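You operate a simulated robot arm through the tools that you are given. There is no shell and no other tool. Be economical: measure what you need, move in short steps, check, and stop when the job is done.

You run a simulated two-armed robot. Do the job below in one go: nothing can be reset, and whatever is moved stays where it is left.

Task
Refill the glass jug halfway with fresh water from the basin's cold tap.
Fine: tip the old water out first; jug back on the stone top, tap off, bathroom door shut again, no spill; leave the cups on the tray. Set down upright: glass jug.

Only the result counts: the job must be done as asked and must still hold three seconds after the hand-in. Knocking over, shifting, dropping, spilling or breaking anything else fails it.

Robot
Two 7-joint arms with two-finger parallel grippers on one trunk, on a base that drives. Base frame: it is fixed to the floor where the robot stands at the start and does not move with it; the origin is under the middle of the robot, x ahead of it, y to its left, z up. Units: m, rad, N and s.
The left shoulder is at the start at [0.07, 0.163, 0.97], the right one opposite. With the tool pointing down near the work surface each hand reaches from about 0.1 to 0.84 m from the robot's upright axis, wherever it stands, measured 20 degrees to its own side. Places, roughly: bath tap [3.1, 1.4, 0.6]; bathroom door [1.3, 0.5, 1.1]; big cup with the gold rim (12x9x7 cm) [0.1, 2.2, 1]; cold tap [2.1, 2.6, 0.9]; glass jug [0.25, 2, 1]; hot tap [1.8, 2.5, 0.9]; shower tap [3.1, 1.2, 0.6]; small cup with the gold rim (9x7x6 cm) [0.1, 2.1, 1]; stone top [0.3, 2.1, 0.9]; wash basin [2, 2.3, 0.8]. Payload 3.43 kg a hand.
The tool frame of a hand sits at the grasp point between the pads (the TCP): z along the fingers, y along the line on which they close. The tips reach 0.034 m beyond it. Largest opening 0.128 m; finger width 0.024, thickness 0.012; the body of the gripper, 0.048 by 0.13 m, starts 0.096 m behind the TCP.
Orientation is told as [roll, pitch, yaw] about the base's x, y, z axes, in that order, counted from this pose: with the fingers straight down and closing along the base's y, the tool's x points along the base's -x, its y along +y and its z along -z.

Tools
- The arms move only by the tool arm_command. It takes "left_motion", "right_motion" or both (then of equal length, played together; a hand with none holds still); each is a list of rows, each an object (a shift or turn left out is 0, a gripper value left out holds the last) with "xyz": the shift along the base's x, y, z in m, a list of three; "angular": the turn, a rotation vector about the base's x, y, z in degrees, a list of three; "grip": the finger opening in m, from 0 to 0.128. In form: [{"xyz": [tx, ty, tz], "angular": [wx, wy, wz], "grip": grip}, ...]. A call has 1 to 20 rows; each row shifts and turns the commanded pose from where the row before left it. A row lasts 0.2 s, in which the tool goes at most 0.05 m and 0.15 rad; a call with a longer step from one row to the next is refused whole, and so is a gripper value outside its range. A pose out of reach is approached as far as the arm can. The call stops where the force on the tool passes 90 N (or 10 N more than at its start, if that is more) or the arm is blocked; 0.2 s more then pass. The fingers move at their own pace (about 0.153 m/s each) and stop on an object; they squeeze with about 43 N. The grip force told is the motor's: it shows also when the fingers shut on nothing. Time passes only in rows, and 0.2 s behind the last, so rows that do not move let the fingers close. The reply holds the time, the measured pose of the TCP, the force on the tool along the base axes, the opening and the grip force, in the units named above and with some noise, with the torque about the TCP (base axes, N m) and any sound that the robot's microphone picked up.
- Cameras (640 x 400 px; columns grow to the right, rows downward): "scene" is now at [0.1423, 0.0151, 1.2471]; the picture's right is [0.05, -1.00, 0.00], its down [-0.02, -0.00, -1.00] and it looks along [1.00, 0.05, -0.02] (base axes); focal length 280 px, centre (320, 200). "left" rides on the left gripper at [0.076, 0.011, -0.16] in its tool frame; the picture's right is [-0.15, 0.99, 0.00], its down [-0.88, -0.13, -0.46] and it looks along [-0.45, -0.07, 0.89] (tool axes); focal length 234 px, centre (320, 200). "right" rides on the right gripper at [0.076, -0.011, -0.16] in its tool frame; the picture's right is [0.15, 0.99, 0.00], its down [-0.88, 0.13, -0.46] and it looks along [-0.45, 0.07, 0.89] (tool axes); focal length 234 px, centre (320, 200). There is no depth. A picture from a camera that has moved, and an enlarged one, comes with that camera's place and axes in the base frame and with its lens. The place of the scene camera against the robot may be out by one fixed shift of up to 0.018 m in any direction.
- grab_frame(camera): a new picture of that camera. No time passes.
- move_column(by): slides the trunk up (or, below 0, down) by that many m; the arms and the scene camera ride with it, the base frame stays. It gives what a move gives, with no picture.
- roll_base(legs): drives the robot by 1 to 6 legs, each [ahead, left, turn to the left] in m, m and rad, along the robot's own axes; the way and the turn of a leg run together, so that a leg with both is an arc; at most 1.5 m and 3.142 rad a leg. The arms and the cameras ride along, it lands a little off, and it stops where it bumps. It gives what a move gives.
- head_to(pan, tilt): turns the head with the scene camera to pan (to the left, within 1.501 rad either way) and tilt (down, from -0.506 to 1.204), counted from straight ahead of the robot. It gives what a move gives.
- close_up(camera, box): a new picture of the part [left, top, right, bottom] of that camera's present view, enlarged. No time passes.
- finish_job(): hands the job in; it is judged then, once.

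Work in short steps. Places have to be worked out from the pictures, the camera data and where the tool is seen: move nearer, look again, correct. Check each grasp and each placing, and mend what went wrong. You have 120 turns and 100 pictures in all, those below and enlarged ones among them. Open the grippers and draw the arms clear of the work before you hand the job in, unless the task says otherwise; then end with one line.

The tools are called after ">>>" as a command line: name --argument value ..., lists and objects as JSON in quotes. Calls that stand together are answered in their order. arm_command: Moves the arms, as the interface text tells. Its arguments: {"type":"object","properties":{"left_motion":{"type":"array"},"right_motion":{"type":"array"}},"required":[]} The other tools are called the same way: move_column (by) slides the trunk up or down; roll_base (legs) drives the base; head_to (pan, tilt) turns the head that bears the scene camera; grab_frame (camera) takes a picture; close_up (camera, box) takes an enlarged picture of a part of a camera's view; finish_job () hands the job in.

At the start:

```text
t: 0.0
left_position: [0.5497, 0.2275, 1.2017]
left_tool_rot: [0.001, 0.0, 0.0]
left_contact_force: [0.1, -0.3, 0.2]
left_wrist_torque: [-0.04, -0.02, -0.02]
left_grip_width: 0.128
left_grasp_force: 0.1
right_position: [0.4675, -0.2301, 1.2477]
right_tool_rot: [0.002, 0.002, 0.001]
right_contact_force: [0.0, 0.0, 0.7]
right_wrist_torque: [-0.01, -0.03, 0.04]
right_grip_width: 0.1279
right_grasp_force: 0.2
trunk travel left (down, up): [-0.45, 0.49]
robot x, y, heading: [-0.0036, 0.0015, 0.002]
head pan, tilt: [0.052, 0.021]
```

scene: 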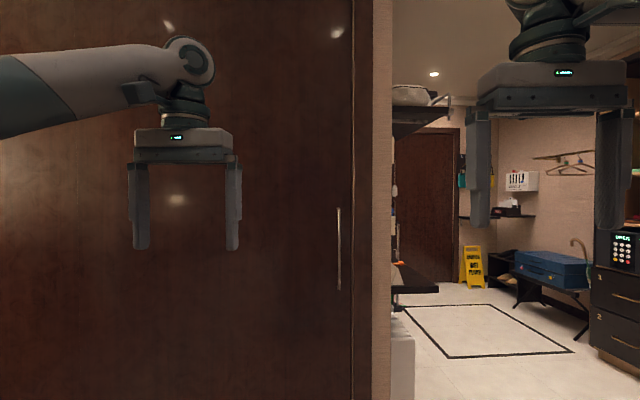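
right: 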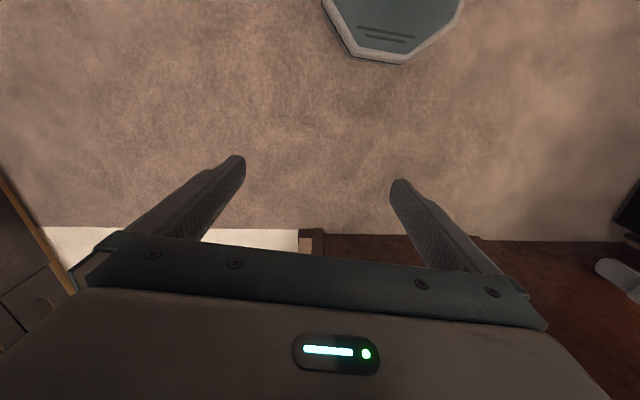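
left: 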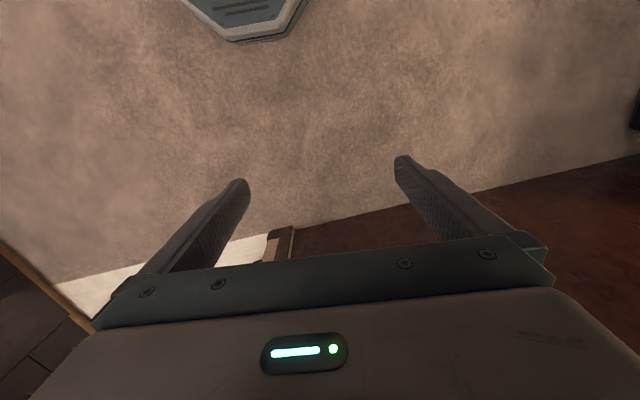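

The door with a vertical bar handle is ahead; I look left to see the stone top and jug.

>>> head_to --pan 1.45 --tilt 0.15

>>> grab_frame --camera "scene"

>>> head_to --pan 0.6 --tilt 0.15

>>> grab_frame --camera "scene"

>>> head_to --pan -0.3 --tilt 0.3

>>> grab_frame --camera "scene"

```text
t: 1.5
left_position: [0.5492, 0.2281, 1.2031]
left_tool_rot: [0.0, 0.002, 0.001]
left_contact_force: [0.3, 0.4, 0.2]
left_wrist_torque: [0.01, 0.01, 0.0]
left_grip_width: 0.1276
left_grasp_force: 0.1
right_position: [0.4676, -0.2305, 1.2485]
right_tool_rot: [0.001, 0.0, -0.002]
right_contact_force: [-0.3, -0.3, -0.2]
right_wrist_torque: [0.0, -0.02, 0.0]
right_grip_width: 0.1277
right_grasp_force: 0.0
trunk travel left (down, up): [-0.45, 0.49]
robot x, y, heading: [0.002, 0.0005, 0.001]
head pan, tilt: [1.45, 0.15]
```

```text
96 pictures are left
camera scene: at [0.0632, 0.1024, 1.2352], right [0.99, -0.12, 0.0], down [-0.02, -0.15, -0.99], along [0.12, 0.98, -0.15], focal length 280 px, centre (320, 200)
```

scene: 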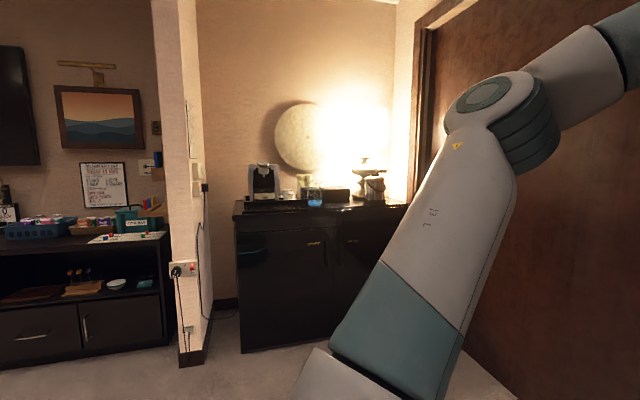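

```text
t: 2.7
left_position: [0.5506, 0.2272, 1.2031]
left_tool_rot: [-0.002, 0.0, 0.002]
left_contact_force: [0.3, 0.4, -0.3]
left_wrist_torque: [-0.01, 0.01, 0.02]
left_grip_width: 0.128
left_grasp_force: 0.0
right_position: [0.4672, -0.2313, 1.2471]
right_tool_rot: [-0.001, 0.0, -0.001]
right_contact_force: [-0.6, -0.2, 0.4]
right_wrist_torque: [0.01, 0.04, 0.0]
right_grip_width: 0.1281
right_grasp_force: 0.0
trunk travel left (down, up): [-0.45, 0.49]
robot x, y, heading: [-0.0042, -0.0007, -0.0]
head pan, tilt: [0.6, 0.15]
```

```text
95 pictures are left
camera scene: at [0.1284, 0.0629, 1.2352], right [0.57, -0.82, 0.0], down [-0.12, -0.08, -0.99], along [0.82, 0.56, -0.15], focal length 280 px, centre (320, 200)
```

scene: 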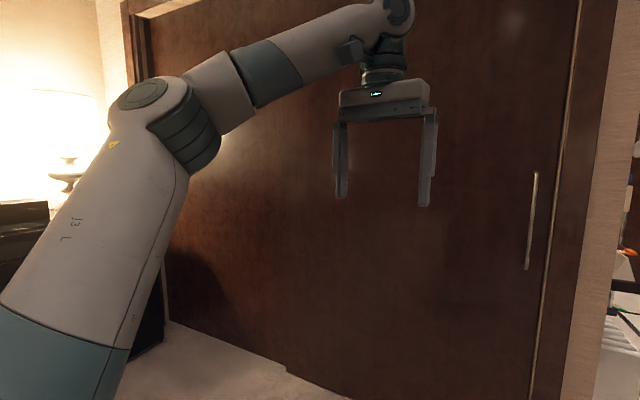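

```text
t: 3.9
left_position: [0.5504, 0.2272, 1.202]
left_tool_rot: [0.001, 0.0, 0.002]
left_contact_force: [-0.6, 0.2, -0.6]
left_wrist_torque: [0.04, 0.0, 0.0]
left_grip_width: 0.1281
left_grasp_force: 0.0
right_position: [0.4679, -0.2293, 1.2468]
right_tool_rot: [-0.001, 0.0, -0.001]
right_contact_force: [0.0, 0.4, -0.2]
right_wrist_torque: [0.0, 0.01, -0.01]
right_grip_width: 0.128
right_grasp_force: 0.0
trunk travel left (down, up): [-0.45, 0.49]
robot x, y, heading: [-0.0011, -0.0041, 0.002]
head pan, tilt: [-0.3, 0.3]
```

```text
94 pictures are left
camera scene: at [0.1412, -0.0171, 1.2212], right [-0.29, -0.96, 0.0], down [-0.28, 0.09, -0.96], along [0.91, -0.28, -0.3], focal length 280 px, centre (320, 200)
```

scene: 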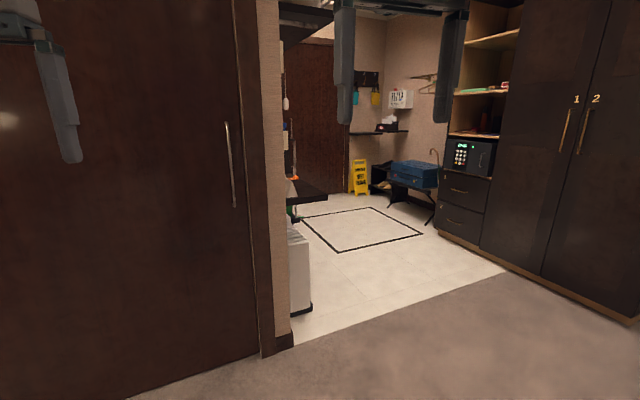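

The door seems to stand proud of the panel to its left, perhaps a slider; I look at its top and right edge.

>>> head_to --pan 0.5 --tilt -0.45

>>> grab_frame --camera "scene"

>>> head_to --pan 0.5 --tilt 0.6

>>> grab_frame --camera "scene"

>>> head_to --pan 0.0 --tilt 0.15

>>> close_up --camera "scene" --box '[240, 120, 400, 320]'

```text
t: 5.0
left_position: [0.5487, 0.2276, 1.2019]
left_tool_rot: [-0.001, 0.001, 0.002]
left_contact_force: [-0.2, -0.2, 0.0]
left_wrist_torque: [0.01, 0.0, -0.01]
left_grip_width: 0.1277
left_grasp_force: 0.0
right_position: [0.467, -0.2298, 1.247]
right_tool_rot: [0.0, 0.001, 0.002]
right_contact_force: [-0.3, 0.6, -0.2]
right_wrist_torque: [0.0, -0.01, -0.03]
right_grip_width: 0.1281
right_grasp_force: 0.0
trunk travel left (down, up): [-0.45, 0.49]
robot x, y, heading: [0.0007, 0.0026, 0.0]
head pan, tilt: [0.499, -0.45]
```

```text
93 pictures are left
camera scene: at [0.1136, 0.044, 1.2856], right [0.48, -0.88, 0.0], down [0.38, 0.21, -0.9], along [0.79, 0.43, 0.43], focal length 280 px, centre (320, 200)
```

scene: 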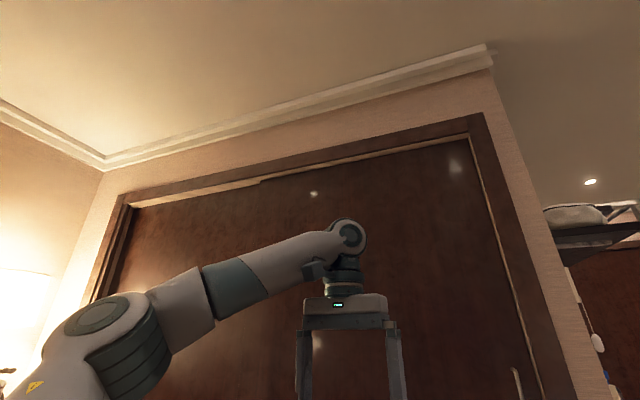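

```text
t: 6.3
left_position: [0.55, 0.2281, 1.2023]
left_tool_rot: [0.001, 0.0, 0.002]
left_contact_force: [-0.3, -0.2, 0.0]
left_wrist_torque: [-0.02, -0.01, -0.01]
left_grip_width: 0.1277
left_grasp_force: 0.1
right_position: [0.4677, -0.2289, 1.2478]
right_tool_rot: [0.001, 0.001, -0.002]
right_contact_force: [-0.4, -0.2, 0.4]
right_wrist_torque: [-0.01, 0.0, 0.02]
right_grip_width: 0.1278
right_grasp_force: 0.1
trunk travel left (down, up): [-0.45, 0.49]
robot x, y, heading: [0.0021, 0.003, 0.001]
head pan, tilt: [0.499, 0.6]
```

```text
92 pictures are left
camera scene: at [0.1296, 0.0527, 1.1938], right [0.48, -0.88, 0.0], down [-0.5, -0.27, -0.83], along [0.72, 0.4, -0.56], focal length 280 px, centre (320, 200)
```

scene: 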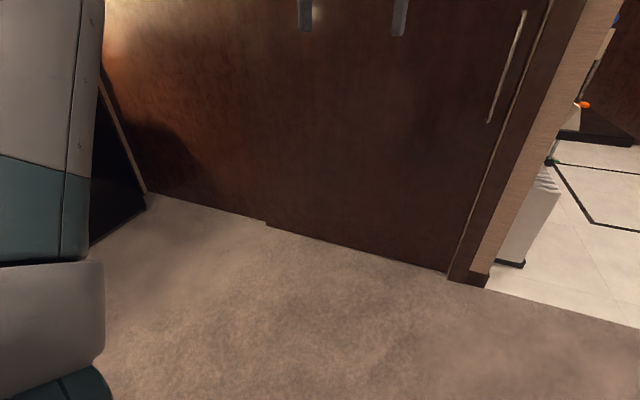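

```text
t: 7.3
left_position: [0.5502, 0.226, 1.203]
left_tool_rot: [0.0, 0.0, 0.003]
left_contact_force: [1.1, -0.4, 0.3]
left_wrist_torque: [0.02, 0.02, 0.0]
left_grip_width: 0.1279
left_grasp_force: 0.2
right_position: [0.4686, -0.2305, 1.2466]
right_tool_rot: [0.0, 0.0, 0.0]
right_contact_force: [0.4, -0.1, 0.0]
right_wrist_torque: [-0.02, 0.0, -0.02]
right_grip_width: 0.128
right_grasp_force: 0.1
trunk travel left (down, up): [-0.45, 0.49]
robot x, y, heading: [0.001, 0.0003, 0.001]
head pan, tilt: [0.0, 0.15]
```

```text
2.00 times, centred on (320, 220) of scene
camera zoom: at [0.1447, 0.0105, 1.2351], right [0.0, -1.0, 0.0], down [-0.15, 0.0, -0.99], along [0.99, 0.0, -0.15], focal length 560 px, centre (320, 160)
```

zoom: 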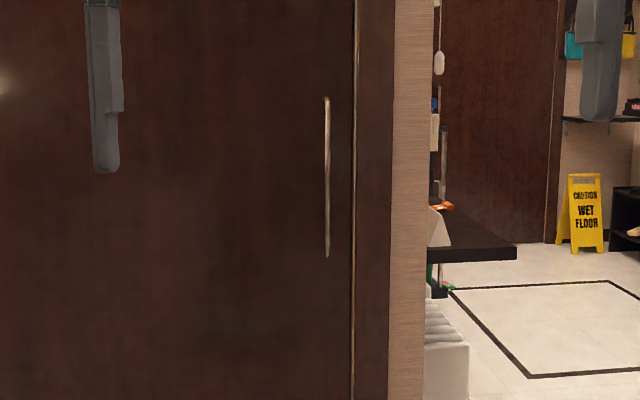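

It's a sliding door: the front panel with a bar handle at about (1.28, 0, 0.85–1.19) slides left over the rear one. I turn the left hand to point forward with the opening reduced, to straddle the bar.

>>> arm_command --left_motion '[{"xyz": [0.01, -0.01, -0.013], "angular": [0, -8.2, 0], "grip": 0.08}, {"xyz": [0.01, -0.01, -0.013], "angular": [0, -8.2, 0]}, {"xyz": [0.01, -0.01, -0.013], "angular": [0, -8.2, 0]}, {"xyz": [0.01, -0.01, -0.013], "angular": [0, -8.2, 0]}, {"xyz": [0.01, -0.01, -0.013], "angular": [0, -8.2, 0]}, {"xyz": [0.01, -0.01, -0.013], "angular": [0, -8.2, 0]}, {"xyz": [0.01, -0.01, -0.013], "angular": [0, -8.2, 0]}, {"xyz": [0.01, -0.01, -0.013], "angular": [0, -8.2, 0]}, {"xyz": [0.01, -0.01, -0.013], "angular": [0, -8.2, 0]}, {"xyz": [0.01, -0.01, -0.013], "angular": [0, -8.2, 0]}, {"xyz": [0.01, -0.01, -0.013], "angular": [0, -8, 0]}]'

>>> grab_frame --camera "left"

>>> grab_frame --camera "scene"

```text
t: 9.7
left_position: [0.6605, 0.1171, 1.0591]
left_tool_rot: [-1.891, -1.569, 1.89]
left_contact_force: [-0.3, 0.6, 0.5]
left_wrist_torque: [0.03, 0.02, 0.03]
left_grip_width: 0.0802
left_grasp_force: 0.1
right_position: [0.4688, -0.2304, 1.2472]
right_tool_rot: [-0.001, 0.0, 0.001]
right_contact_force: [0.1, 0.7, -0.1]
right_wrist_torque: [-0.01, 0.02, 0.01]
right_grip_width: 0.1283
right_grasp_force: 0.0
trunk travel left (down, up): [-0.45, 0.49]
robot x, y, heading: [0.0021, 0.0034, 0.002]
head pan, tilt: [0.0, 0.15]
```

```text
90 pictures are left
camera left: at [0.4997, 0.1292, 0.9834], right [0.0, 0.99, 0.14], down [-0.46, -0.13, 0.88], along [0.89, -0.07, 0.45], focal length 234 px, centre (320, 200)
```

left: 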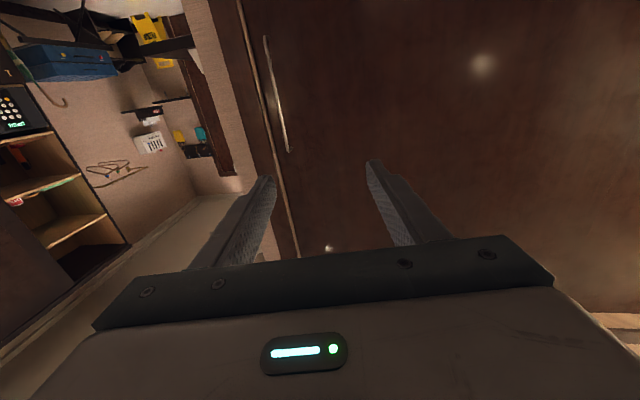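

```text
89 pictures are left
camera scene: at [0.1456, 0.0106, 1.2352], right [0.0, -1.0, 0.0], down [-0.15, 0.0, -0.99], along [0.99, 0.0, -0.15], focal length 280 px, centre (320, 200)
```

scene: 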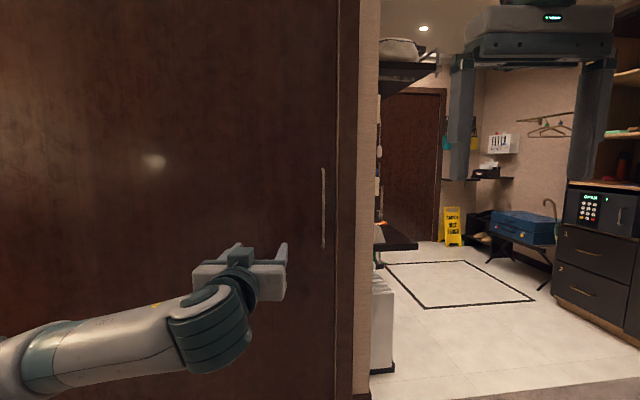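

Handle estimated near (1.29, -0.01). I drive closer with a bit of right shift so the hand lines up, and look again.

>>> roll_base --legs '[[0.38, -0.12, 0]]'

>>> grab_frame --camera "left"

>>> grab_frame --camera "scene"

```text
t: 12.2
left_position: [1.0401, -0.006, 1.0593]
left_tool_rot: [-1.063, -1.57, 1.061]
left_contact_force: [0.1, 0.1, 0.2]
left_wrist_torque: [-0.02, 0.0, -0.01]
left_grip_width: 0.0801
left_grasp_force: 0.1
right_position: [0.8468, -0.3526, 1.2464]
right_tool_rot: [0.0, 0.0, -0.002]
right_contact_force: [0.1, -0.2, -0.2]
right_wrist_torque: [0.02, 0.05, 0.02]
right_grip_width: 0.1279
right_grasp_force: 0.0
trunk travel left (down, up): [-0.45, 0.49]
robot x, y, heading: [0.3824, -0.1213, -0.003]
head pan, tilt: [0.0, 0.15]
```

```text
88 pictures are left
camera left: at [0.8791, 0.006, 0.9838], right [0.0, 0.99, 0.15], down [-0.46, -0.13, 0.88], along [0.89, -0.07, 0.45], focal length 234 px, centre (320, 200)
```

left: 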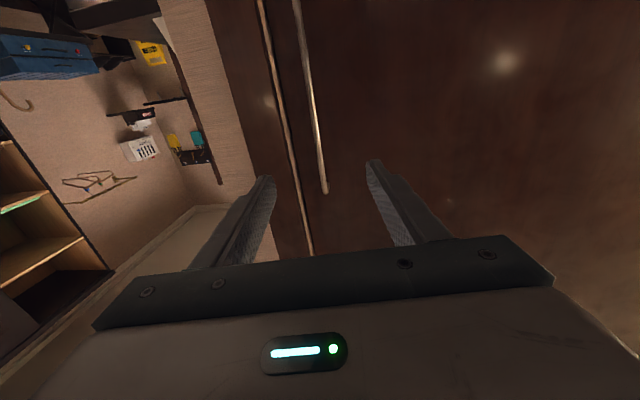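

```text
87 pictures are left
camera scene: at [0.5244, -0.1119, 1.2351], right [0.0, -1.0, 0.0], down [-0.15, 0.0, -0.99], along [0.99, 0.0, -0.15], focal length 280 px, centre (320, 200)
```

scene: 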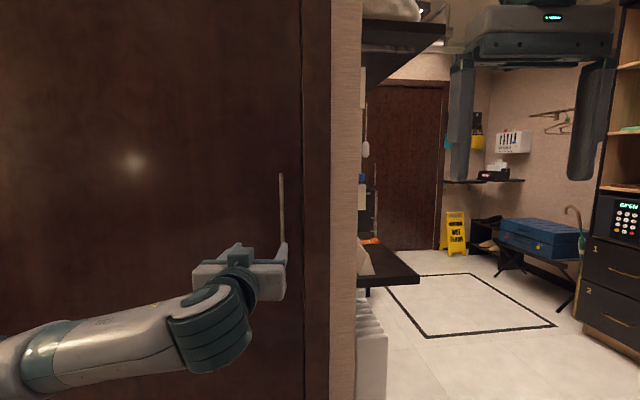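

Handle triangulates to x≈1.32, y≈-0.015, z up to 1.19. I advance the hand so the fingers straddle it.

>>> arm_command --left_motion '[{"xyz": [0.04, -0.002, -0.005]}, {"xyz": [0.04, -0.002, -0.005]}, {"xyz": [0.04, -0.002, -0.005]}, {"xyz": [0.04, -0.002, -0.005]}, {"xyz": [0.04, 0, -0.005]}, {"xyz": [0.03, 0, 0]}]'

>>> grab_frame --camera "left"

>>> close_up --camera "scene" --box '[200, 150, 360, 300]'

```text
t: 13.6
left_position: [1.2712, -0.0133, 1.0327]
left_tool_rot: [-0.889, -1.571, 0.884]
left_contact_force: [0.4, 1.2, -0.1]
left_wrist_torque: [-0.03, -0.01, -0.04]
left_grip_width: 0.0801
left_grasp_force: 0.1
right_position: [0.8477, -0.3538, 1.2478]
right_tool_rot: [0.0, 0.0, -0.003]
right_contact_force: [-1.0, 0.1, 0.6]
right_wrist_torque: [0.0, 0.01, 0.02]
right_grip_width: 0.1282
right_grasp_force: 0.1
trunk travel left (down, up): [-0.45, 0.49]
robot x, y, heading: [0.3804, -0.1251, -0.002]
head pan, tilt: [0.0, 0.15]
```

```text
86 pictures are left
camera left: at [1.1092, -0.0018, 0.9586], right [0.0, 0.99, 0.15], down [-0.46, -0.13, 0.88], along [0.89, -0.07, 0.45], focal length 234 px, centre (320, 200)
```

left: 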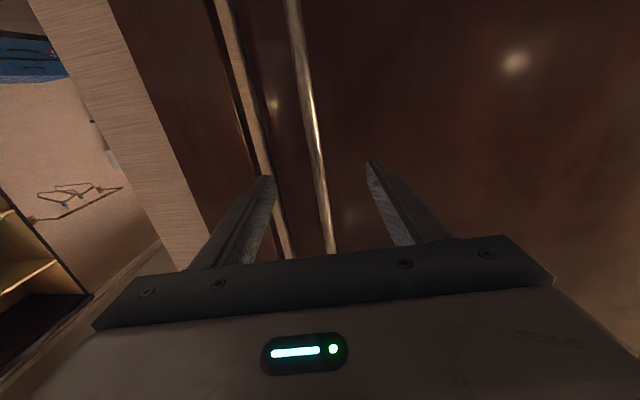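

```text
2.67 times, centred on (280, 225) of scene
camera zoom: at [0.5242, -0.112, 1.2351], right [0.0, -1.0, 0.0], down [-0.15, 0.0, -0.99], along [0.99, 0.0, -0.15], focal length 747 px, centre (427, 133)
```

zoom: 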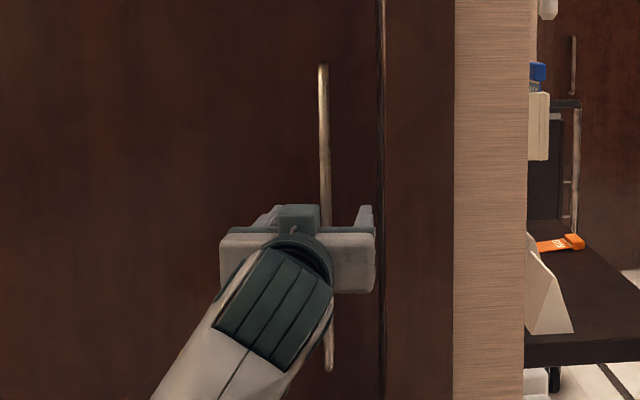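

The bar lies between the fingers. I advance in small steps up to light contact.

>>> arm_command --left_motion '[{"xyz": [0.015, 0, 0]}, {"xyz": [0.01, 0, 0]}, {"xyz": [0.01, 0, 0]}]'

>>> grab_frame --camera "left"

```text
t: 14.3
left_position: [1.3052, -0.0156, 1.0347]
left_tool_rot: [-1.965, -1.569, 1.965]
left_contact_force: [0.8, -0.6, -0.1]
left_wrist_torque: [-0.03, -0.03, 0.03]
left_grip_width: 0.0798
left_grasp_force: 0.1
right_position: [0.846, -0.3535, 1.2472]
right_tool_rot: [0.0, 0.001, -0.002]
right_contact_force: [-0.7, 0.7, -0.2]
right_wrist_torque: [0.01, 0.03, 0.03]
right_grip_width: 0.1282
right_grasp_force: 0.1
trunk travel left (down, up): [-0.45, 0.49]
robot x, y, heading: [0.3801, -0.1174, -0.0]
head pan, tilt: [0.0, 0.15]
```

```text
84 pictures are left
camera left: at [1.1437, -0.0026, 0.959], right [0.0, 0.99, 0.15], down [-0.46, -0.13, 0.88], along [0.89, -0.07, 0.45], focal length 234 px, centre (320, 200)
```

left: 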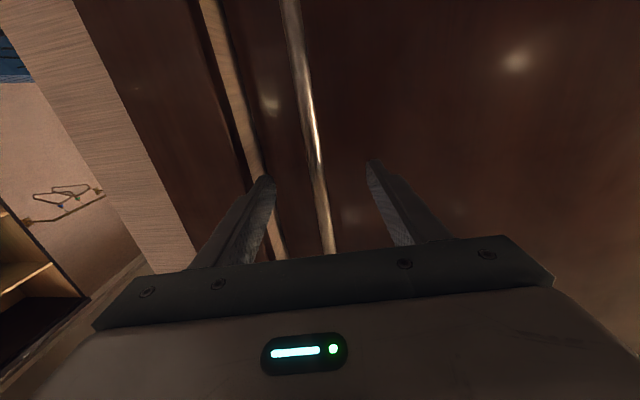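

No contact yet; I go in a bit further.

>>> arm_command --left_motion '[{"xyz": [0.007, 0, 0]}, {"xyz": [0.007, 0, 0]}, {"xyz": [0.006, 0, 0]}]'

```text
t: 15.2
left_position: [1.318, -0.0132, 1.0357]
left_tool_rot: [-0.902, -1.567, 0.897]
left_contact_force: [-60.9, -2.2, -21.9]
left_wrist_torque: [-1.11, 0.68, 3.07]
left_grip_width: 0.0788
left_grasp_force: 0.0
right_position: [0.8401, -0.3518, 1.2495]
right_tool_rot: [0.001, -0.005, 0.0]
right_contact_force: [0.1, 1.0, 0.3]
right_wrist_torque: [0.01, -0.02, 0.0]
right_grip_width: 0.1278
right_grasp_force: 0.0
trunk travel left (down, up): [-0.45, 0.49]
robot x, y, heading: [0.3778, -0.1207, 0.003]
head pan, tilt: [0.0, 0.15]
```

The left fingertip touched the door surface (x≈1.35). I back off 12 mm and push left along the door line.

>>> arm_command --left_motion '[{"xyz": [-0.012, 0, 0]}, {"xyz": [-0.001, 0.015, 0]}, {"xyz": [-0.001, 0.015, 0]}, {"xyz": [-0.001, 0.015, 0]}, {"xyz": [-0.001, 0.015, 0]}, {"xyz": [-0.001, 0.015, 0]}]'

>>> grab_frame --camera "left"

```text
t: 16.6
left_position: [1.3071, 0.07, 1.035]
left_tool_rot: [-1.516, -1.57, 1.526]
left_contact_force: [-10.8, 7.9, -1.5]
left_wrist_torque: [-0.08, 0.03, 0.84]
left_grip_width: 0.0844
left_grasp_force: 4.0
right_position: [0.8466, -0.3496, 1.2472]
right_tool_rot: [-0.003, -0.001, 0.0]
right_contact_force: [0.0, -0.2, -0.2]
right_wrist_torque: [0.0, 0.03, 0.0]
right_grip_width: 0.1278
right_grasp_force: 0.2
trunk travel left (down, up): [-0.45, 0.49]
robot x, y, heading: [0.376, -0.1193, -0.003]
head pan, tilt: [0.0, 0.15]
```

```text
83 pictures are left
camera left: at [1.146, 0.0799, 0.9596], right [-0.01, 0.99, 0.14], down [-0.45, -0.13, 0.88], along [0.89, -0.06, 0.45], focal length 234 px, centre (320, 200)
```

left: 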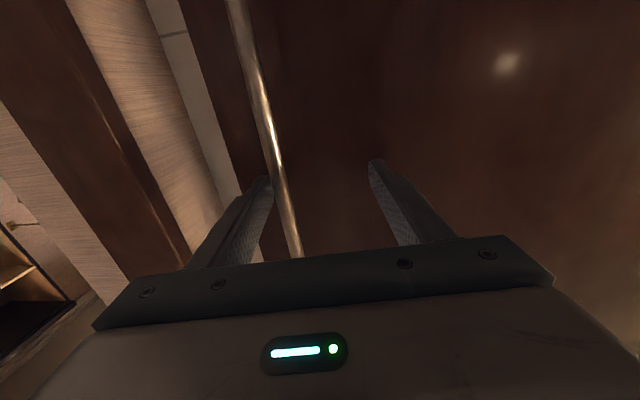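

The door slides (gap appears at its right). I back off 6 mm and let the base carry the hand left in stages.

>>> arm_command --left_motion '[{"xyz": [-0.006, 0, 0]}]'

>>> roll_base --legs '[[-0.027, 0.3, 0]]'

>>> grab_frame --camera "left"

```text
t: 16.9
left_position: [1.3016, 0.0595, 1.0344]
left_tool_rot: [-0.866, -1.569, 0.862]
left_contact_force: [0.6, -0.3, -0.1]
left_wrist_torque: [-0.02, -0.01, 0.02]
left_grip_width: 0.0798
left_grasp_force: 0.0
right_position: [0.8468, -0.3536, 1.2476]
right_tool_rot: [0.0, 0.001, -0.003]
right_contact_force: [-0.1, 0.6, 0.0]
right_wrist_torque: [0.03, -0.01, 0.03]
right_grip_width: 0.1281
right_grasp_force: 0.2
trunk travel left (down, up): [-0.45, 0.49]
robot x, y, heading: [0.3773, -0.1212, -0.007]
head pan, tilt: [0.0, 0.15]
```

```text
t: 19.1
left_position: [1.2684, 0.3523, 1.0374]
left_tool_rot: [-1.981, -1.566, 1.967]
left_contact_force: [-28.1, -3.1, 1.4]
left_wrist_torque: [-0.03, -0.02, 1.94]
left_grip_width: 0.0891
left_grasp_force: 7.9
right_position: [0.8133, -0.0548, 1.2494]
right_tool_rot: [0.001, -0.003, -0.002]
right_contact_force: [-0.3, -1.0, 0.9]
right_wrist_torque: [-0.02, 0.03, 0.01]
right_grip_width: 0.1279
right_grasp_force: 0.1
trunk travel left (down, up): [-0.45, 0.49]
robot x, y, heading: [0.3519, 0.179, -0.005]
head pan, tilt: [0.0, 0.15]
stopped in leg 1: the force on the tool passed its limit (the readings are from after the stop); the commanded pose is now the measured one
```

```text
82 pictures are left
camera left: at [1.1072, 0.3649, 0.9618], right [0.02, 0.99, 0.14], down [-0.46, -0.12, 0.88], along [0.89, -0.08, 0.45], focal length 234 px, centre (320, 200)
```

left: 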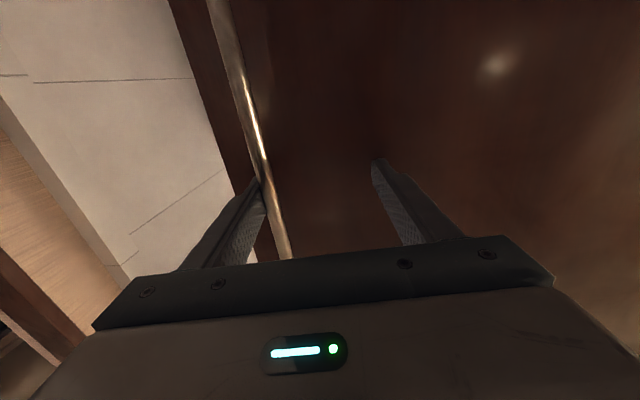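

The door line's slope is more like -0.13; I back off, yaw the hand 7.4° to be square with the door, and continue.

>>> arm_command --left_motion '[{"xyz": [-0.012, -0.003, 0]}, {"angular": [0, 0, 7.4]}]'

>>> roll_base --legs '[[-0.032, 0.25, 0]]'

>>> grab_frame --camera "left"

```text
t: 19.7
left_position: [1.2614, 0.3469, 1.0321]
left_tool_rot: [-0.437, -1.563, 0.55]
left_contact_force: [-1.7, -4.0, 0.2]
left_wrist_torque: [0.06, -0.02, -0.1]
left_grip_width: 0.0819
left_grasp_force: 2.1
right_position: [0.8184, -0.0552, 1.2475]
right_tool_rot: [0.002, 0.001, -0.007]
right_contact_force: [0.6, 0.8, -1.0]
right_wrist_torque: [0.03, 0.0, -0.01]
right_grip_width: 0.1282
right_grasp_force: 0.1
trunk travel left (down, up): [-0.45, 0.49]
robot x, y, heading: [0.3502, 0.1781, -0.006]
head pan, tilt: [0.0, 0.15]
```

```text
t: 21.6
left_position: [1.2308, 0.5868, 1.0318]
left_tool_rot: [-0.71, -1.563, 0.812]
left_contact_force: [0.6, -0.4, -0.1]
left_wrist_torque: [0.02, -0.05, 0.11]
left_grip_width: 0.0799
left_grasp_force: 0.0
right_position: [0.7861, 0.1927, 1.2469]
right_tool_rot: [0.002, 0.0, -0.007]
right_contact_force: [0.2, -0.6, 0.1]
right_wrist_torque: [0.06, 0.01, 0.01]
right_grip_width: 0.1276
right_grasp_force: 0.0
trunk travel left (down, up): [-0.45, 0.49]
robot x, y, heading: [0.321, 0.426, -0.005]
head pan, tilt: [0.0, 0.15]
```

```text
81 pictures are left
camera left: at [1.0691, 0.5825, 0.957], right [-0.1, 0.98, 0.14], down [-0.44, -0.17, 0.88], along [0.89, 0.03, 0.45], focal length 234 px, centre (320, 200)
```

left: 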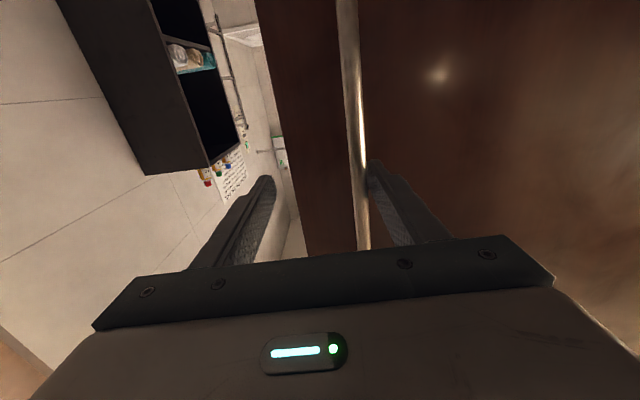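

Working smoothly; the opening is about 0.6 m. I continue another 0.38 m.

>>> roll_base --legs '[[-0.05, 0.38, 0]]'

>>> grab_frame --camera "left"

>>> grab_frame --camera "scene"

```text
t: 24.0
left_position: [1.1821, 0.9691, 1.032]
left_tool_rot: [-0.856, -1.563, 0.955]
left_contact_force: [-0.9, -0.8, 0.7]
left_wrist_torque: [0.01, 0.0, 0.02]
left_grip_width: 0.08
left_grasp_force: 0.2
right_position: [0.7394, 0.5772, 1.2463]
right_tool_rot: [0.002, 0.0, -0.006]
right_contact_force: [0.5, -0.1, -0.5]
right_wrist_torque: [0.01, 0.0, 0.0]
right_grip_width: 0.1279
right_grasp_force: 0.0
trunk travel left (down, up): [-0.45, 0.49]
robot x, y, heading: [0.2744, 0.8087, -0.004]
head pan, tilt: [0.0, 0.15]
```

```text
80 pictures are left
camera left: at [1.0206, 0.9651, 0.9572], right [-0.1, 0.99, 0.14], down [-0.44, -0.17, 0.88], along [0.89, 0.02, 0.45], focal length 234 px, centre (320, 200)
```

left: 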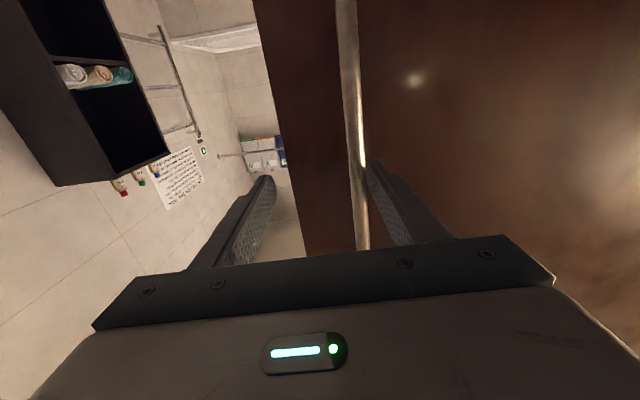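

```text
79 pictures are left
camera scene: at [0.4177, 0.8196, 1.2352], right [-0.01, -1.0, 0.0], down [-0.15, 0.0, -0.99], along [0.99, -0.01, -0.15], focal length 280 px, centre (320, 200)
```

scene: 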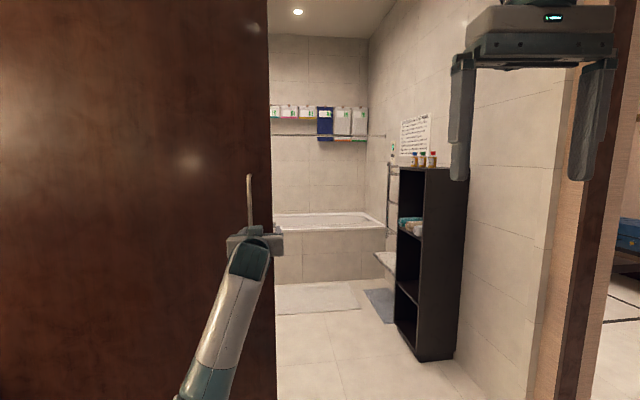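

Opening about 0.9 m. I push the last bit with the arm to find the end stop.

>>> arm_command --left_motion '[{"xyz": [-0.004, 0.03, 0]}, {"xyz": [-0.004, 0.03, 0]}, {"xyz": [-0.004, 0.03, 0]}, {"xyz": [-0.003, 0.02, 0]}, {"xyz": [-0.003, 0.02, 0]}]'

```text
t: 25.2
left_position: [1.1641, 1.1001, 1.0316]
left_tool_rot: [-0.795, -1.564, 0.895]
left_contact_force: [1.6, -3.8, 0.1]
left_wrist_torque: [0.05, 0.02, 0.05]
left_grip_width: 0.0822
left_grasp_force: 1.4
right_position: [0.7391, 0.5767, 1.2469]
right_tool_rot: [0.001, -0.001, -0.005]
right_contact_force: [-0.1, -0.5, -0.6]
right_wrist_torque: [0.04, 0.01, 0.03]
right_grip_width: 0.1281
right_grasp_force: 0.1
trunk travel left (down, up): [-0.45, 0.49]
robot x, y, heading: [0.2744, 0.8095, -0.009]
head pan, tilt: [0.0, 0.15]
```

Door open about 1 m. I withdraw the hand from the handle.

>>> arm_command --left_motion '[{"xyz": [-0.02, -0.006, 0]}, {"xyz": [-0.045, -0.006, 0]}, {"xyz": [-0.045, -0.006, 0]}, {"xyz": [-0.045, -0.006, 0]}, {"xyz": [-0.045, -0.016, 0]}, {"xyz": [-0.045, -0.02, 0]}, {"xyz": [-0.045, -0.02, 0]}]'

>>> roll_base --legs '[[-0.05, 0, 0], [0, 0, 1.57]]'

>>> head_to --pan 0.0 --tilt 0.25

>>> grab_frame --camera "scene"

```text
t: 26.8
left_position: [0.8786, 1.0173, 1.0342]
left_tool_rot: [-0.848, -1.563, 0.946]
left_contact_force: [-0.1, -0.2, -0.4]
left_wrist_torque: [-0.02, 0.04, 0.01]
left_grip_width: 0.0798
left_grasp_force: 0.1
left hand out of reach, approached as far as the arm can: row 7
right_position: [0.7396, 0.5763, 1.2472]
right_tool_rot: [0.001, 0.0, -0.007]
right_contact_force: [-0.1, 0.2, -0.1]
right_wrist_torque: [0.0, 0.0, 0.02]
right_grip_width: 0.1278
right_grasp_force: 0.0
trunk travel left (down, up): [-0.45, 0.49]
robot x, y, heading: [0.2716, 0.8112, -0.008]
head pan, tilt: [0.0, 0.15]
```

```text
t: 31.6
left_position: [0.0099, 1.415, 1.0325]
left_tool_rot: [-0.875, -1.563, 2.556]
left_contact_force: [0.0, -0.6, -0.4]
left_wrist_torque: [-0.04, -0.01, -0.01]
left_grip_width: 0.0802
left_grasp_force: 0.1
right_position: [0.4508, 1.2798, 1.2477]
right_tool_rot: [0.0, 0.001, 1.575]
right_contact_force: [-0.1, -1.4, -1.0]
right_wrist_torque: [0.02, 0.02, -0.01]
right_grip_width: 0.1282
right_grasp_force: 0.0
trunk travel left (down, up): [-0.45, 0.49]
robot x, y, heading: [0.223, 0.8081, 1.578]
head pan, tilt: [0.0, 0.15]
```

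```text
t: 32.2
left_position: [0.0094, 1.4157, 1.032]
left_tool_rot: [-0.866, -1.561, 2.544]
left_contact_force: [0.8, 0.2, 0.2]
left_wrist_torque: [-0.03, -0.02, -0.01]
left_grip_width: 0.0798
left_grasp_force: 0.0
right_position: [0.4514, 1.2793, 1.2479]
right_tool_rot: [0.001, 0.0, 1.573]
right_contact_force: [0.0, 0.5, -0.4]
right_wrist_torque: [0.0, -0.02, -0.03]
right_grip_width: 0.1281
right_grasp_force: 0.0
trunk travel left (down, up): [-0.45, 0.49]
robot x, y, heading: [0.2242, 0.8087, 1.569]
head pan, tilt: [0.0, 0.25]
```

```text
78 pictures are left
camera scene: at [0.2241, 0.9648, 1.226], right [1.0, 0.0, 0.0], down [0.0, -0.25, -0.97], along [0.0, 0.97, -0.25], focal length 280 px, centre (320, 200)
```

scene: 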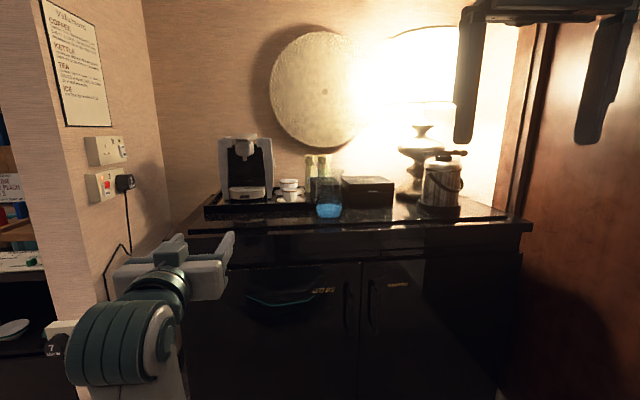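

>>> close_up --camera "scene" --box '[260, 140, 420, 240]'

```text
4.00 times, centred on (340, 190) of scene
camera zoom: at [0.2241, 0.9648, 1.226], right [1.0, 0.0, 0.0], down [0.0, -0.25, -0.97], along [0.0, 0.97, -0.25], focal length 1120 px, centre (240, 240)
```

zoom: 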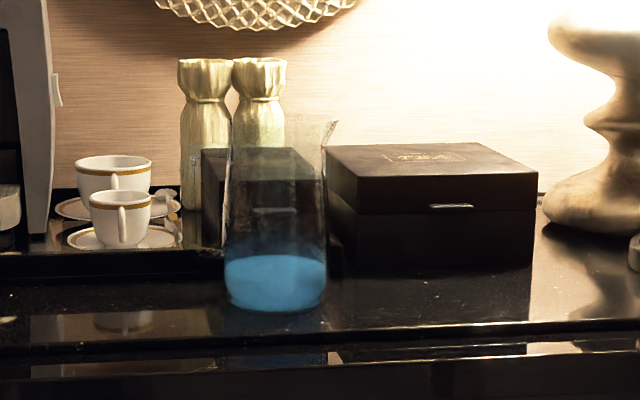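

The jug is a straight carafe ~9 cm wide, ~18 cm tall at about (0.256, 2.0), with a spout on the +x side. I'll grip it horizontally from the front; I approach partway with the grip opened and the right hand drawn back.

>>> roll_base --legs '[[0.3, -0.15, 0]]'

>>> arm_command --left_motion '[{"xyz": [0.03, 0.0, 0], "grip": 0.126}, {"xyz": [0.03, 0.0, 0]}, {"xyz": [0.03, 0.0, 0]}, {"xyz": [0.03, 0, 0]}]' --right_motion '[{"xyz": [0, -0.04, 0]}, {"xyz": [0, -0.04, 0]}, {"xyz": [0, -0.04, 0]}, {"xyz": [0, 0, 0]}]'

>>> head_to --pan 0.1 --tilt 0.4

>>> grab_frame --camera "scene"

>>> grab_frame --camera "left"

```text
t: 34.4
left_position: [0.1593, 1.7175, 1.0336]
left_tool_rot: [-0.795, -1.562, 2.475]
left_contact_force: [0.3, 0.0, -0.2]
left_wrist_torque: [0.02, 0.01, 0.05]
left_grip_width: 0.0802
left_grasp_force: 0.0
right_position: [0.6004, 1.581, 1.2464]
right_tool_rot: [0.004, 0.002, 1.574]
right_contact_force: [-0.5, 0.3, 0.0]
right_wrist_torque: [-0.03, 0.03, 0.0]
right_grip_width: 0.1281
right_grasp_force: 0.1
trunk travel left (down, up): [-0.45, 0.49]
robot x, y, heading: [0.3714, 1.1071, 1.575]
head pan, tilt: [0.0, 0.25]
```

```text
t: 35.4
left_position: [0.2687, 1.7189, 1.0374]
left_tool_rot: [2.279, -1.559, -0.58]
left_contact_force: [0.9, 0.2, 0.0]
left_wrist_torque: [-0.02, 0.0, -0.03]
left_grip_width: 0.1259
left_grasp_force: 0.1
right_position: [0.5983, 1.4614, 1.2464]
right_tool_rot: [0.001, 0.002, 1.574]
right_contact_force: [0.0, 0.2, 0.8]
right_wrist_torque: [-0.02, -0.02, 0.0]
right_grip_width: 0.1279
right_grasp_force: 0.1
trunk travel left (down, up): [-0.45, 0.49]
robot x, y, heading: [0.372, 1.1138, 1.578]
head pan, tilt: [0.0, 0.25]
```

```text
t: 36.1
left_position: [0.2709, 1.7179, 1.0371]
left_tool_rot: [2.251, -1.557, -0.556]
left_contact_force: [0.1, -0.3, -0.2]
left_wrist_torque: [-0.01, -0.03, -0.02]
left_grip_width: 0.1257
left_grasp_force: 0.0
right_position: [0.5996, 1.46, 1.2481]
right_tool_rot: [0.0, 0.001, 1.574]
right_contact_force: [0.1, -0.6, -0.3]
right_wrist_torque: [0.02, -0.01, 0.0]
right_grip_width: 0.1281
right_grasp_force: 0.0
trunk travel left (down, up): [-0.45, 0.49]
robot x, y, heading: [0.3715, 1.1102, 1.574]
head pan, tilt: [0.099, 0.4]
```

```text
76 pictures are left
camera scene: at [0.3632, 1.2647, 1.212], right [0.99, 0.1, 0.0], down [0.04, -0.39, -0.92], along [-0.1, 0.92, -0.39], focal length 280 px, centre (320, 200)
```

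scene: 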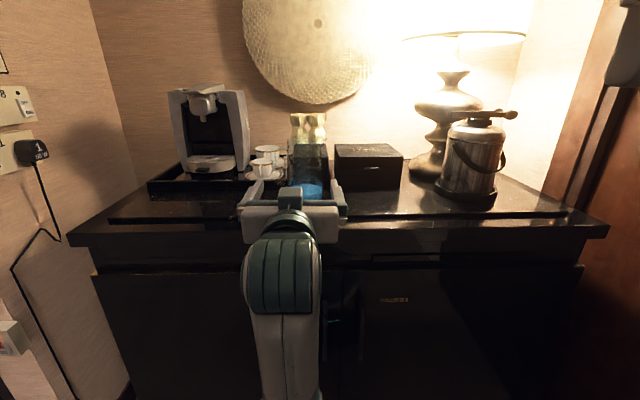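

```text
75 pictures are left
camera left: at [0.277, 1.5592, 0.9607], right [-0.98, -0.12, 0.16], down [0.2, -0.44, 0.87], along [-0.04, 0.89, 0.46], focal length 234 px, centre (320, 200)
```

left: 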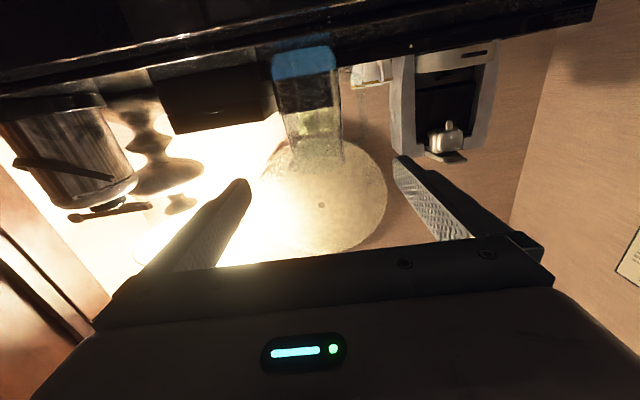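

I zoom in on jug in both views to refine its place.

>>> close_up --camera "scene" --box '[230, 100, 390, 220]'

>>> close_up --camera "left" --box '[230, 10, 430, 180]'

```text
3.33 times, centred on (310, 160) of scene
camera zoom: at [0.3632, 1.2647, 1.212], right [0.99, 0.1, 0.0], down [0.04, -0.39, -0.92], along [-0.1, 0.92, -0.39], focal length 934 px, centre (353, 333)
```

zoom: 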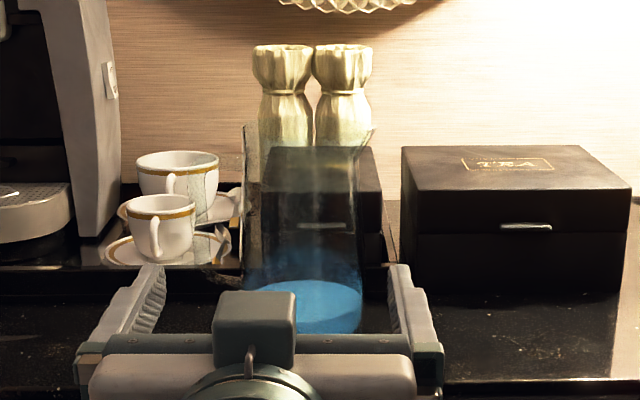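

```text
2.35 times, centred on (330, 95) of left
camera zoom: at [0.277, 1.5592, 0.9607], right [-0.98, -0.12, 0.16], down [0.2, -0.44, 0.87], along [-0.04, 0.89, 0.46], focal length 551 px, centre (296, 447)
```

zoom: 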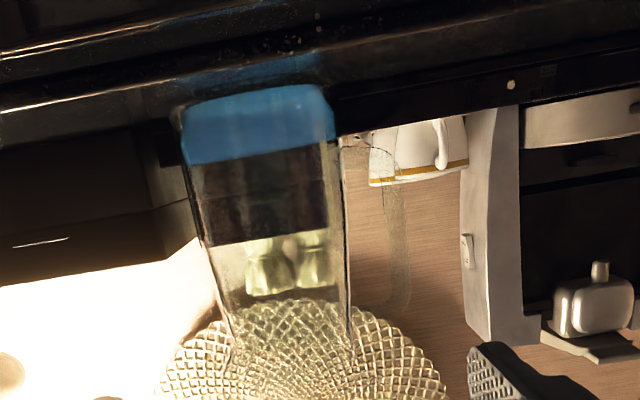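

There seems to be a glass handle on the jug's -x side. I enlarge further to verify.

>>> close_up --camera "scene" --box '[270, 125, 350, 175]'

>>> close_up --camera "left" --box '[260, 30, 420, 160]'

```text
8.00 times, centred on (310, 150) of scene
camera zoom: at [0.3632, 1.2647, 1.212], right [0.99, 0.1, 0.0], down [0.04, -0.39, -0.92], along [-0.1, 0.92, -0.39], focal length 2241 px, centre (400, 600)
```

zoom: 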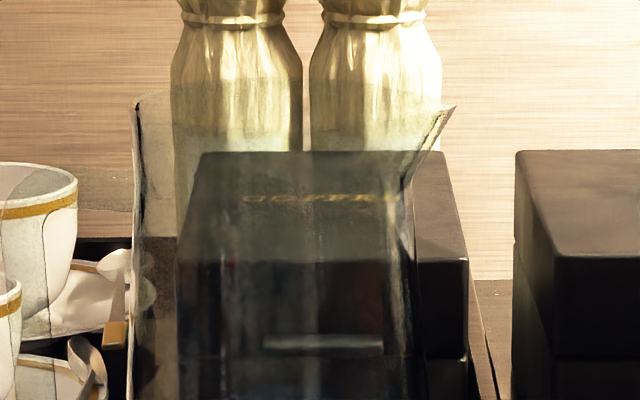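

```text
3.08 times, centred on (340, 95) of left
camera zoom: at [0.277, 1.5592, 0.9607], right [-0.98, -0.12, 0.16], down [0.2, -0.44, 0.87], along [-0.04, 0.89, 0.46], focal length 720 px, centre (258, 523)
```

zoom: 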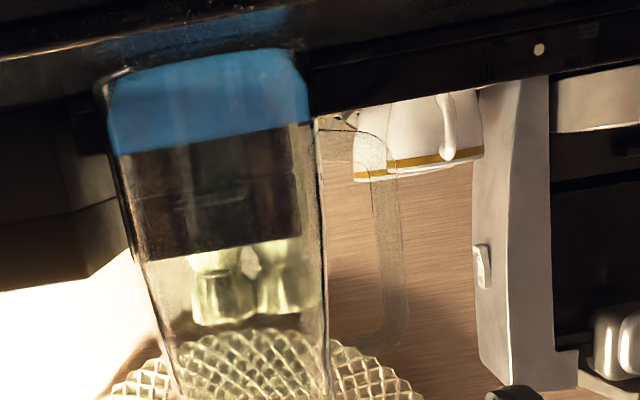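

Confirmed: glass handle toward -x (outer edge ~9.5 cm from axis), spout toward +x. Best grasp: fingers pointing roughly +x, straddling the handle and squeezing the body front/back. I reposition the base to the left with heading ~0.95 rad.

>>> roll_base --legs '[[-0.2, 0, 0], [0, 0.52, 0], [0, 0, -0.624], [0.277, 0.198, 0]]'

>>> head_to --pan 0.1 --tilt 0.4

>>> grab_frame --camera "scene"

```text
t: 43.9
left_position: [0.1361, 1.803, 1.033]
left_tool_rot: [1.669, -1.558, -0.606]
left_contact_force: [-0.8, 0.9, 0.6]
left_wrist_torque: [-0.01, -0.02, -0.02]
left_grip_width: 0.1257
left_grasp_force: 0.0
right_position: [0.2485, 1.4, 1.2485]
right_tool_rot: [0.0, 0.0, 0.94]
right_contact_force: [-0.4, 0.6, 0.4]
right_wrist_torque: [-0.05, 0.03, 0.0]
right_grip_width: 0.1282
right_grasp_force: 0.0
trunk travel left (down, up): [-0.45, 0.49]
robot x, y, heading: [-0.1406, 1.2579, 0.946]
head pan, tilt: [0.099, 0.4]
```

```text
t: 44.5
left_position: [0.1346, 1.8033, 1.033]
left_tool_rot: [1.758, -1.552, -0.694]
left_contact_force: [-0.8, 0.1, -0.1]
left_wrist_torque: [-0.01, 0.0, -0.03]
left_grip_width: 0.1259
left_grasp_force: 0.0
right_position: [0.2485, 1.399, 1.2483]
right_tool_rot: [0.0, 0.0, 0.939]
right_contact_force: [0.4, 0.4, 0.1]
right_wrist_torque: [0.01, -0.01, 0.02]
right_grip_width: 0.1279
right_grasp_force: 0.0
trunk travel left (down, up): [-0.45, 0.49]
robot x, y, heading: [-0.1418, 1.2575, 0.94]
head pan, tilt: [0.099, 0.4]
```

```text
70 pictures are left
camera scene: at [-0.0635, 1.3844, 1.2119], right [0.86, -0.51, 0.0], down [-0.2, -0.34, -0.92], along [0.47, 0.79, -0.39], focal length 280 px, centre (320, 200)
```

scene: 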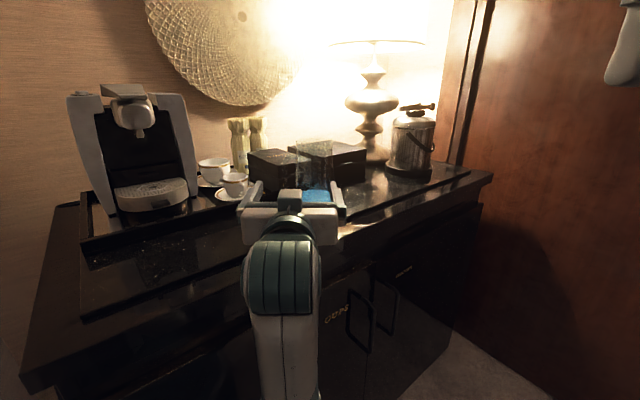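

Now I rotate the left hand to bearing ~20° and bring it to a pre-grasp spot left of the handle, slightly higher to stay above the cups.

>>> arm_command --left_motion '[{"xyz": [-0.022, 0.005, 0.003], "angular": [0, 0, -8.2], "grip": 0.128}, {"xyz": [-0.022, 0.01, 0.003], "angular": [0, 0, -8.2]}, {"xyz": [-0.022, 0.02, 0.003], "angular": [0, 0, -8.2]}, {"xyz": [-0.022, 0.03, 0.003], "angular": [0, 0, -8.2]}, {"xyz": [-0.017, 0.03, 0.0], "angular": [0, 0, -8.2]}]'

>>> grab_frame --camera "left"

>>> close_up --camera "scene" --box '[200, 100, 380, 240]'

```text
t: 45.9
left_position: [0.1395, 1.7809, 1.0591]
left_tool_rot: [2.073, -1.544, -1.831]
left_contact_force: [0.8, -0.1, -0.2]
left_wrist_torque: [0.0, 0.01, -0.01]
left_grip_width: 0.1277
left_grasp_force: 0.0
left hand out of reach, approached as far as the arm can: row 2
right_position: [0.2977, 1.2588, 1.2521]
right_tool_rot: [0.001, -0.006, 0.839]
right_contact_force: [0.3, -0.6, -0.3]
right_wrist_torque: [0.06, 0.04, 0.0]
right_grip_width: 0.128
right_grasp_force: 0.1
trunk travel left (down, up): [-0.45, 0.49]
robot x, y, heading: [-0.1037, 1.1562, 0.834]
head pan, tilt: [0.099, 0.4]
stopped in row 5 (left hand): the arm was blocked; the commanded pose is now the measured one
```

```text
69 pictures are left
camera left: at [-0.0187, 1.7566, 0.9805], right [-0.24, 0.96, 0.17], down [-0.42, -0.26, 0.87], along [0.88, 0.14, 0.46], focal length 234 px, centre (320, 200)
```

left: 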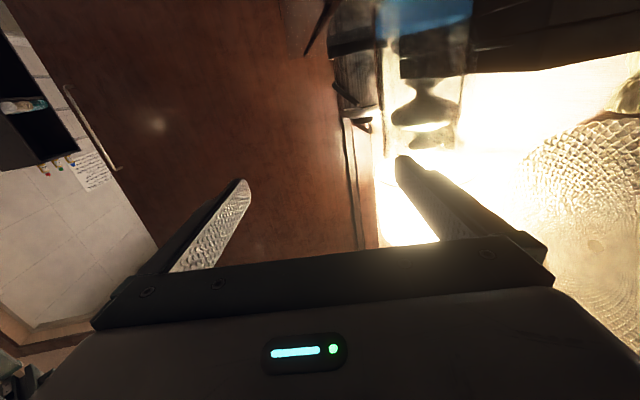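

```text
2.86 times, centred on (290, 170) of scene
camera zoom: at [-0.0122, 1.274, 1.2151], right [0.81, -0.59, 0.0], down [-0.23, -0.31, -0.92], along [0.55, 0.74, -0.38], focal length 800 px, centre (406, 286)
```

zoom: 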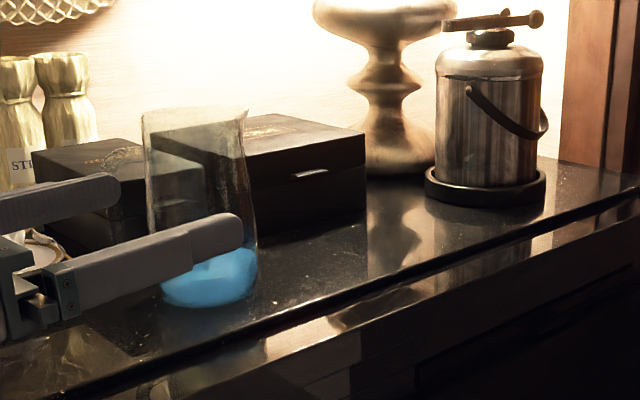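

The arm was blocked and the base got pushed back; I look at the whole scene to see what touched.

>>> head_to --pan 0.5 --tilt 0.6

>>> grab_frame --camera "scene"

```text
t: 46.7
left_position: [0.1407, 1.7816, 1.0561]
left_tool_rot: [2.027, -1.545, -1.781]
left_contact_force: [1.8, -0.6, -0.7]
left_wrist_torque: [0.01, 0.04, 0.01]
left_grip_width: 0.128
left_grasp_force: 0.0
right_position: [0.2999, 1.258, 1.2492]
right_tool_rot: [0.003, -0.006, 0.838]
right_contact_force: [0.3, 0.0, -0.2]
right_wrist_torque: [0.03, 0.01, 0.0]
right_grip_width: 0.1278
right_grasp_force: 0.1
trunk travel left (down, up): [-0.45, 0.49]
robot x, y, heading: [-0.1, 1.1611, 0.837]
head pan, tilt: [0.499, 0.6]
```

```text
67 pictures are left
camera scene: at [-0.0457, 1.2849, 1.1948], right [0.97, -0.23, 0.0], down [-0.13, -0.54, -0.83], along [0.19, 0.81, -0.56], focal length 280 px, centre (320, 200)
```

scene: 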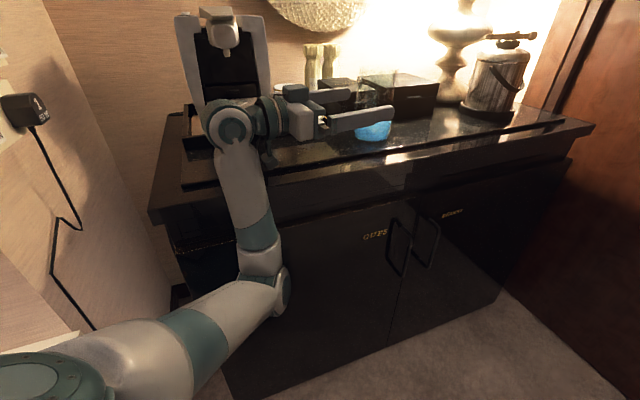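

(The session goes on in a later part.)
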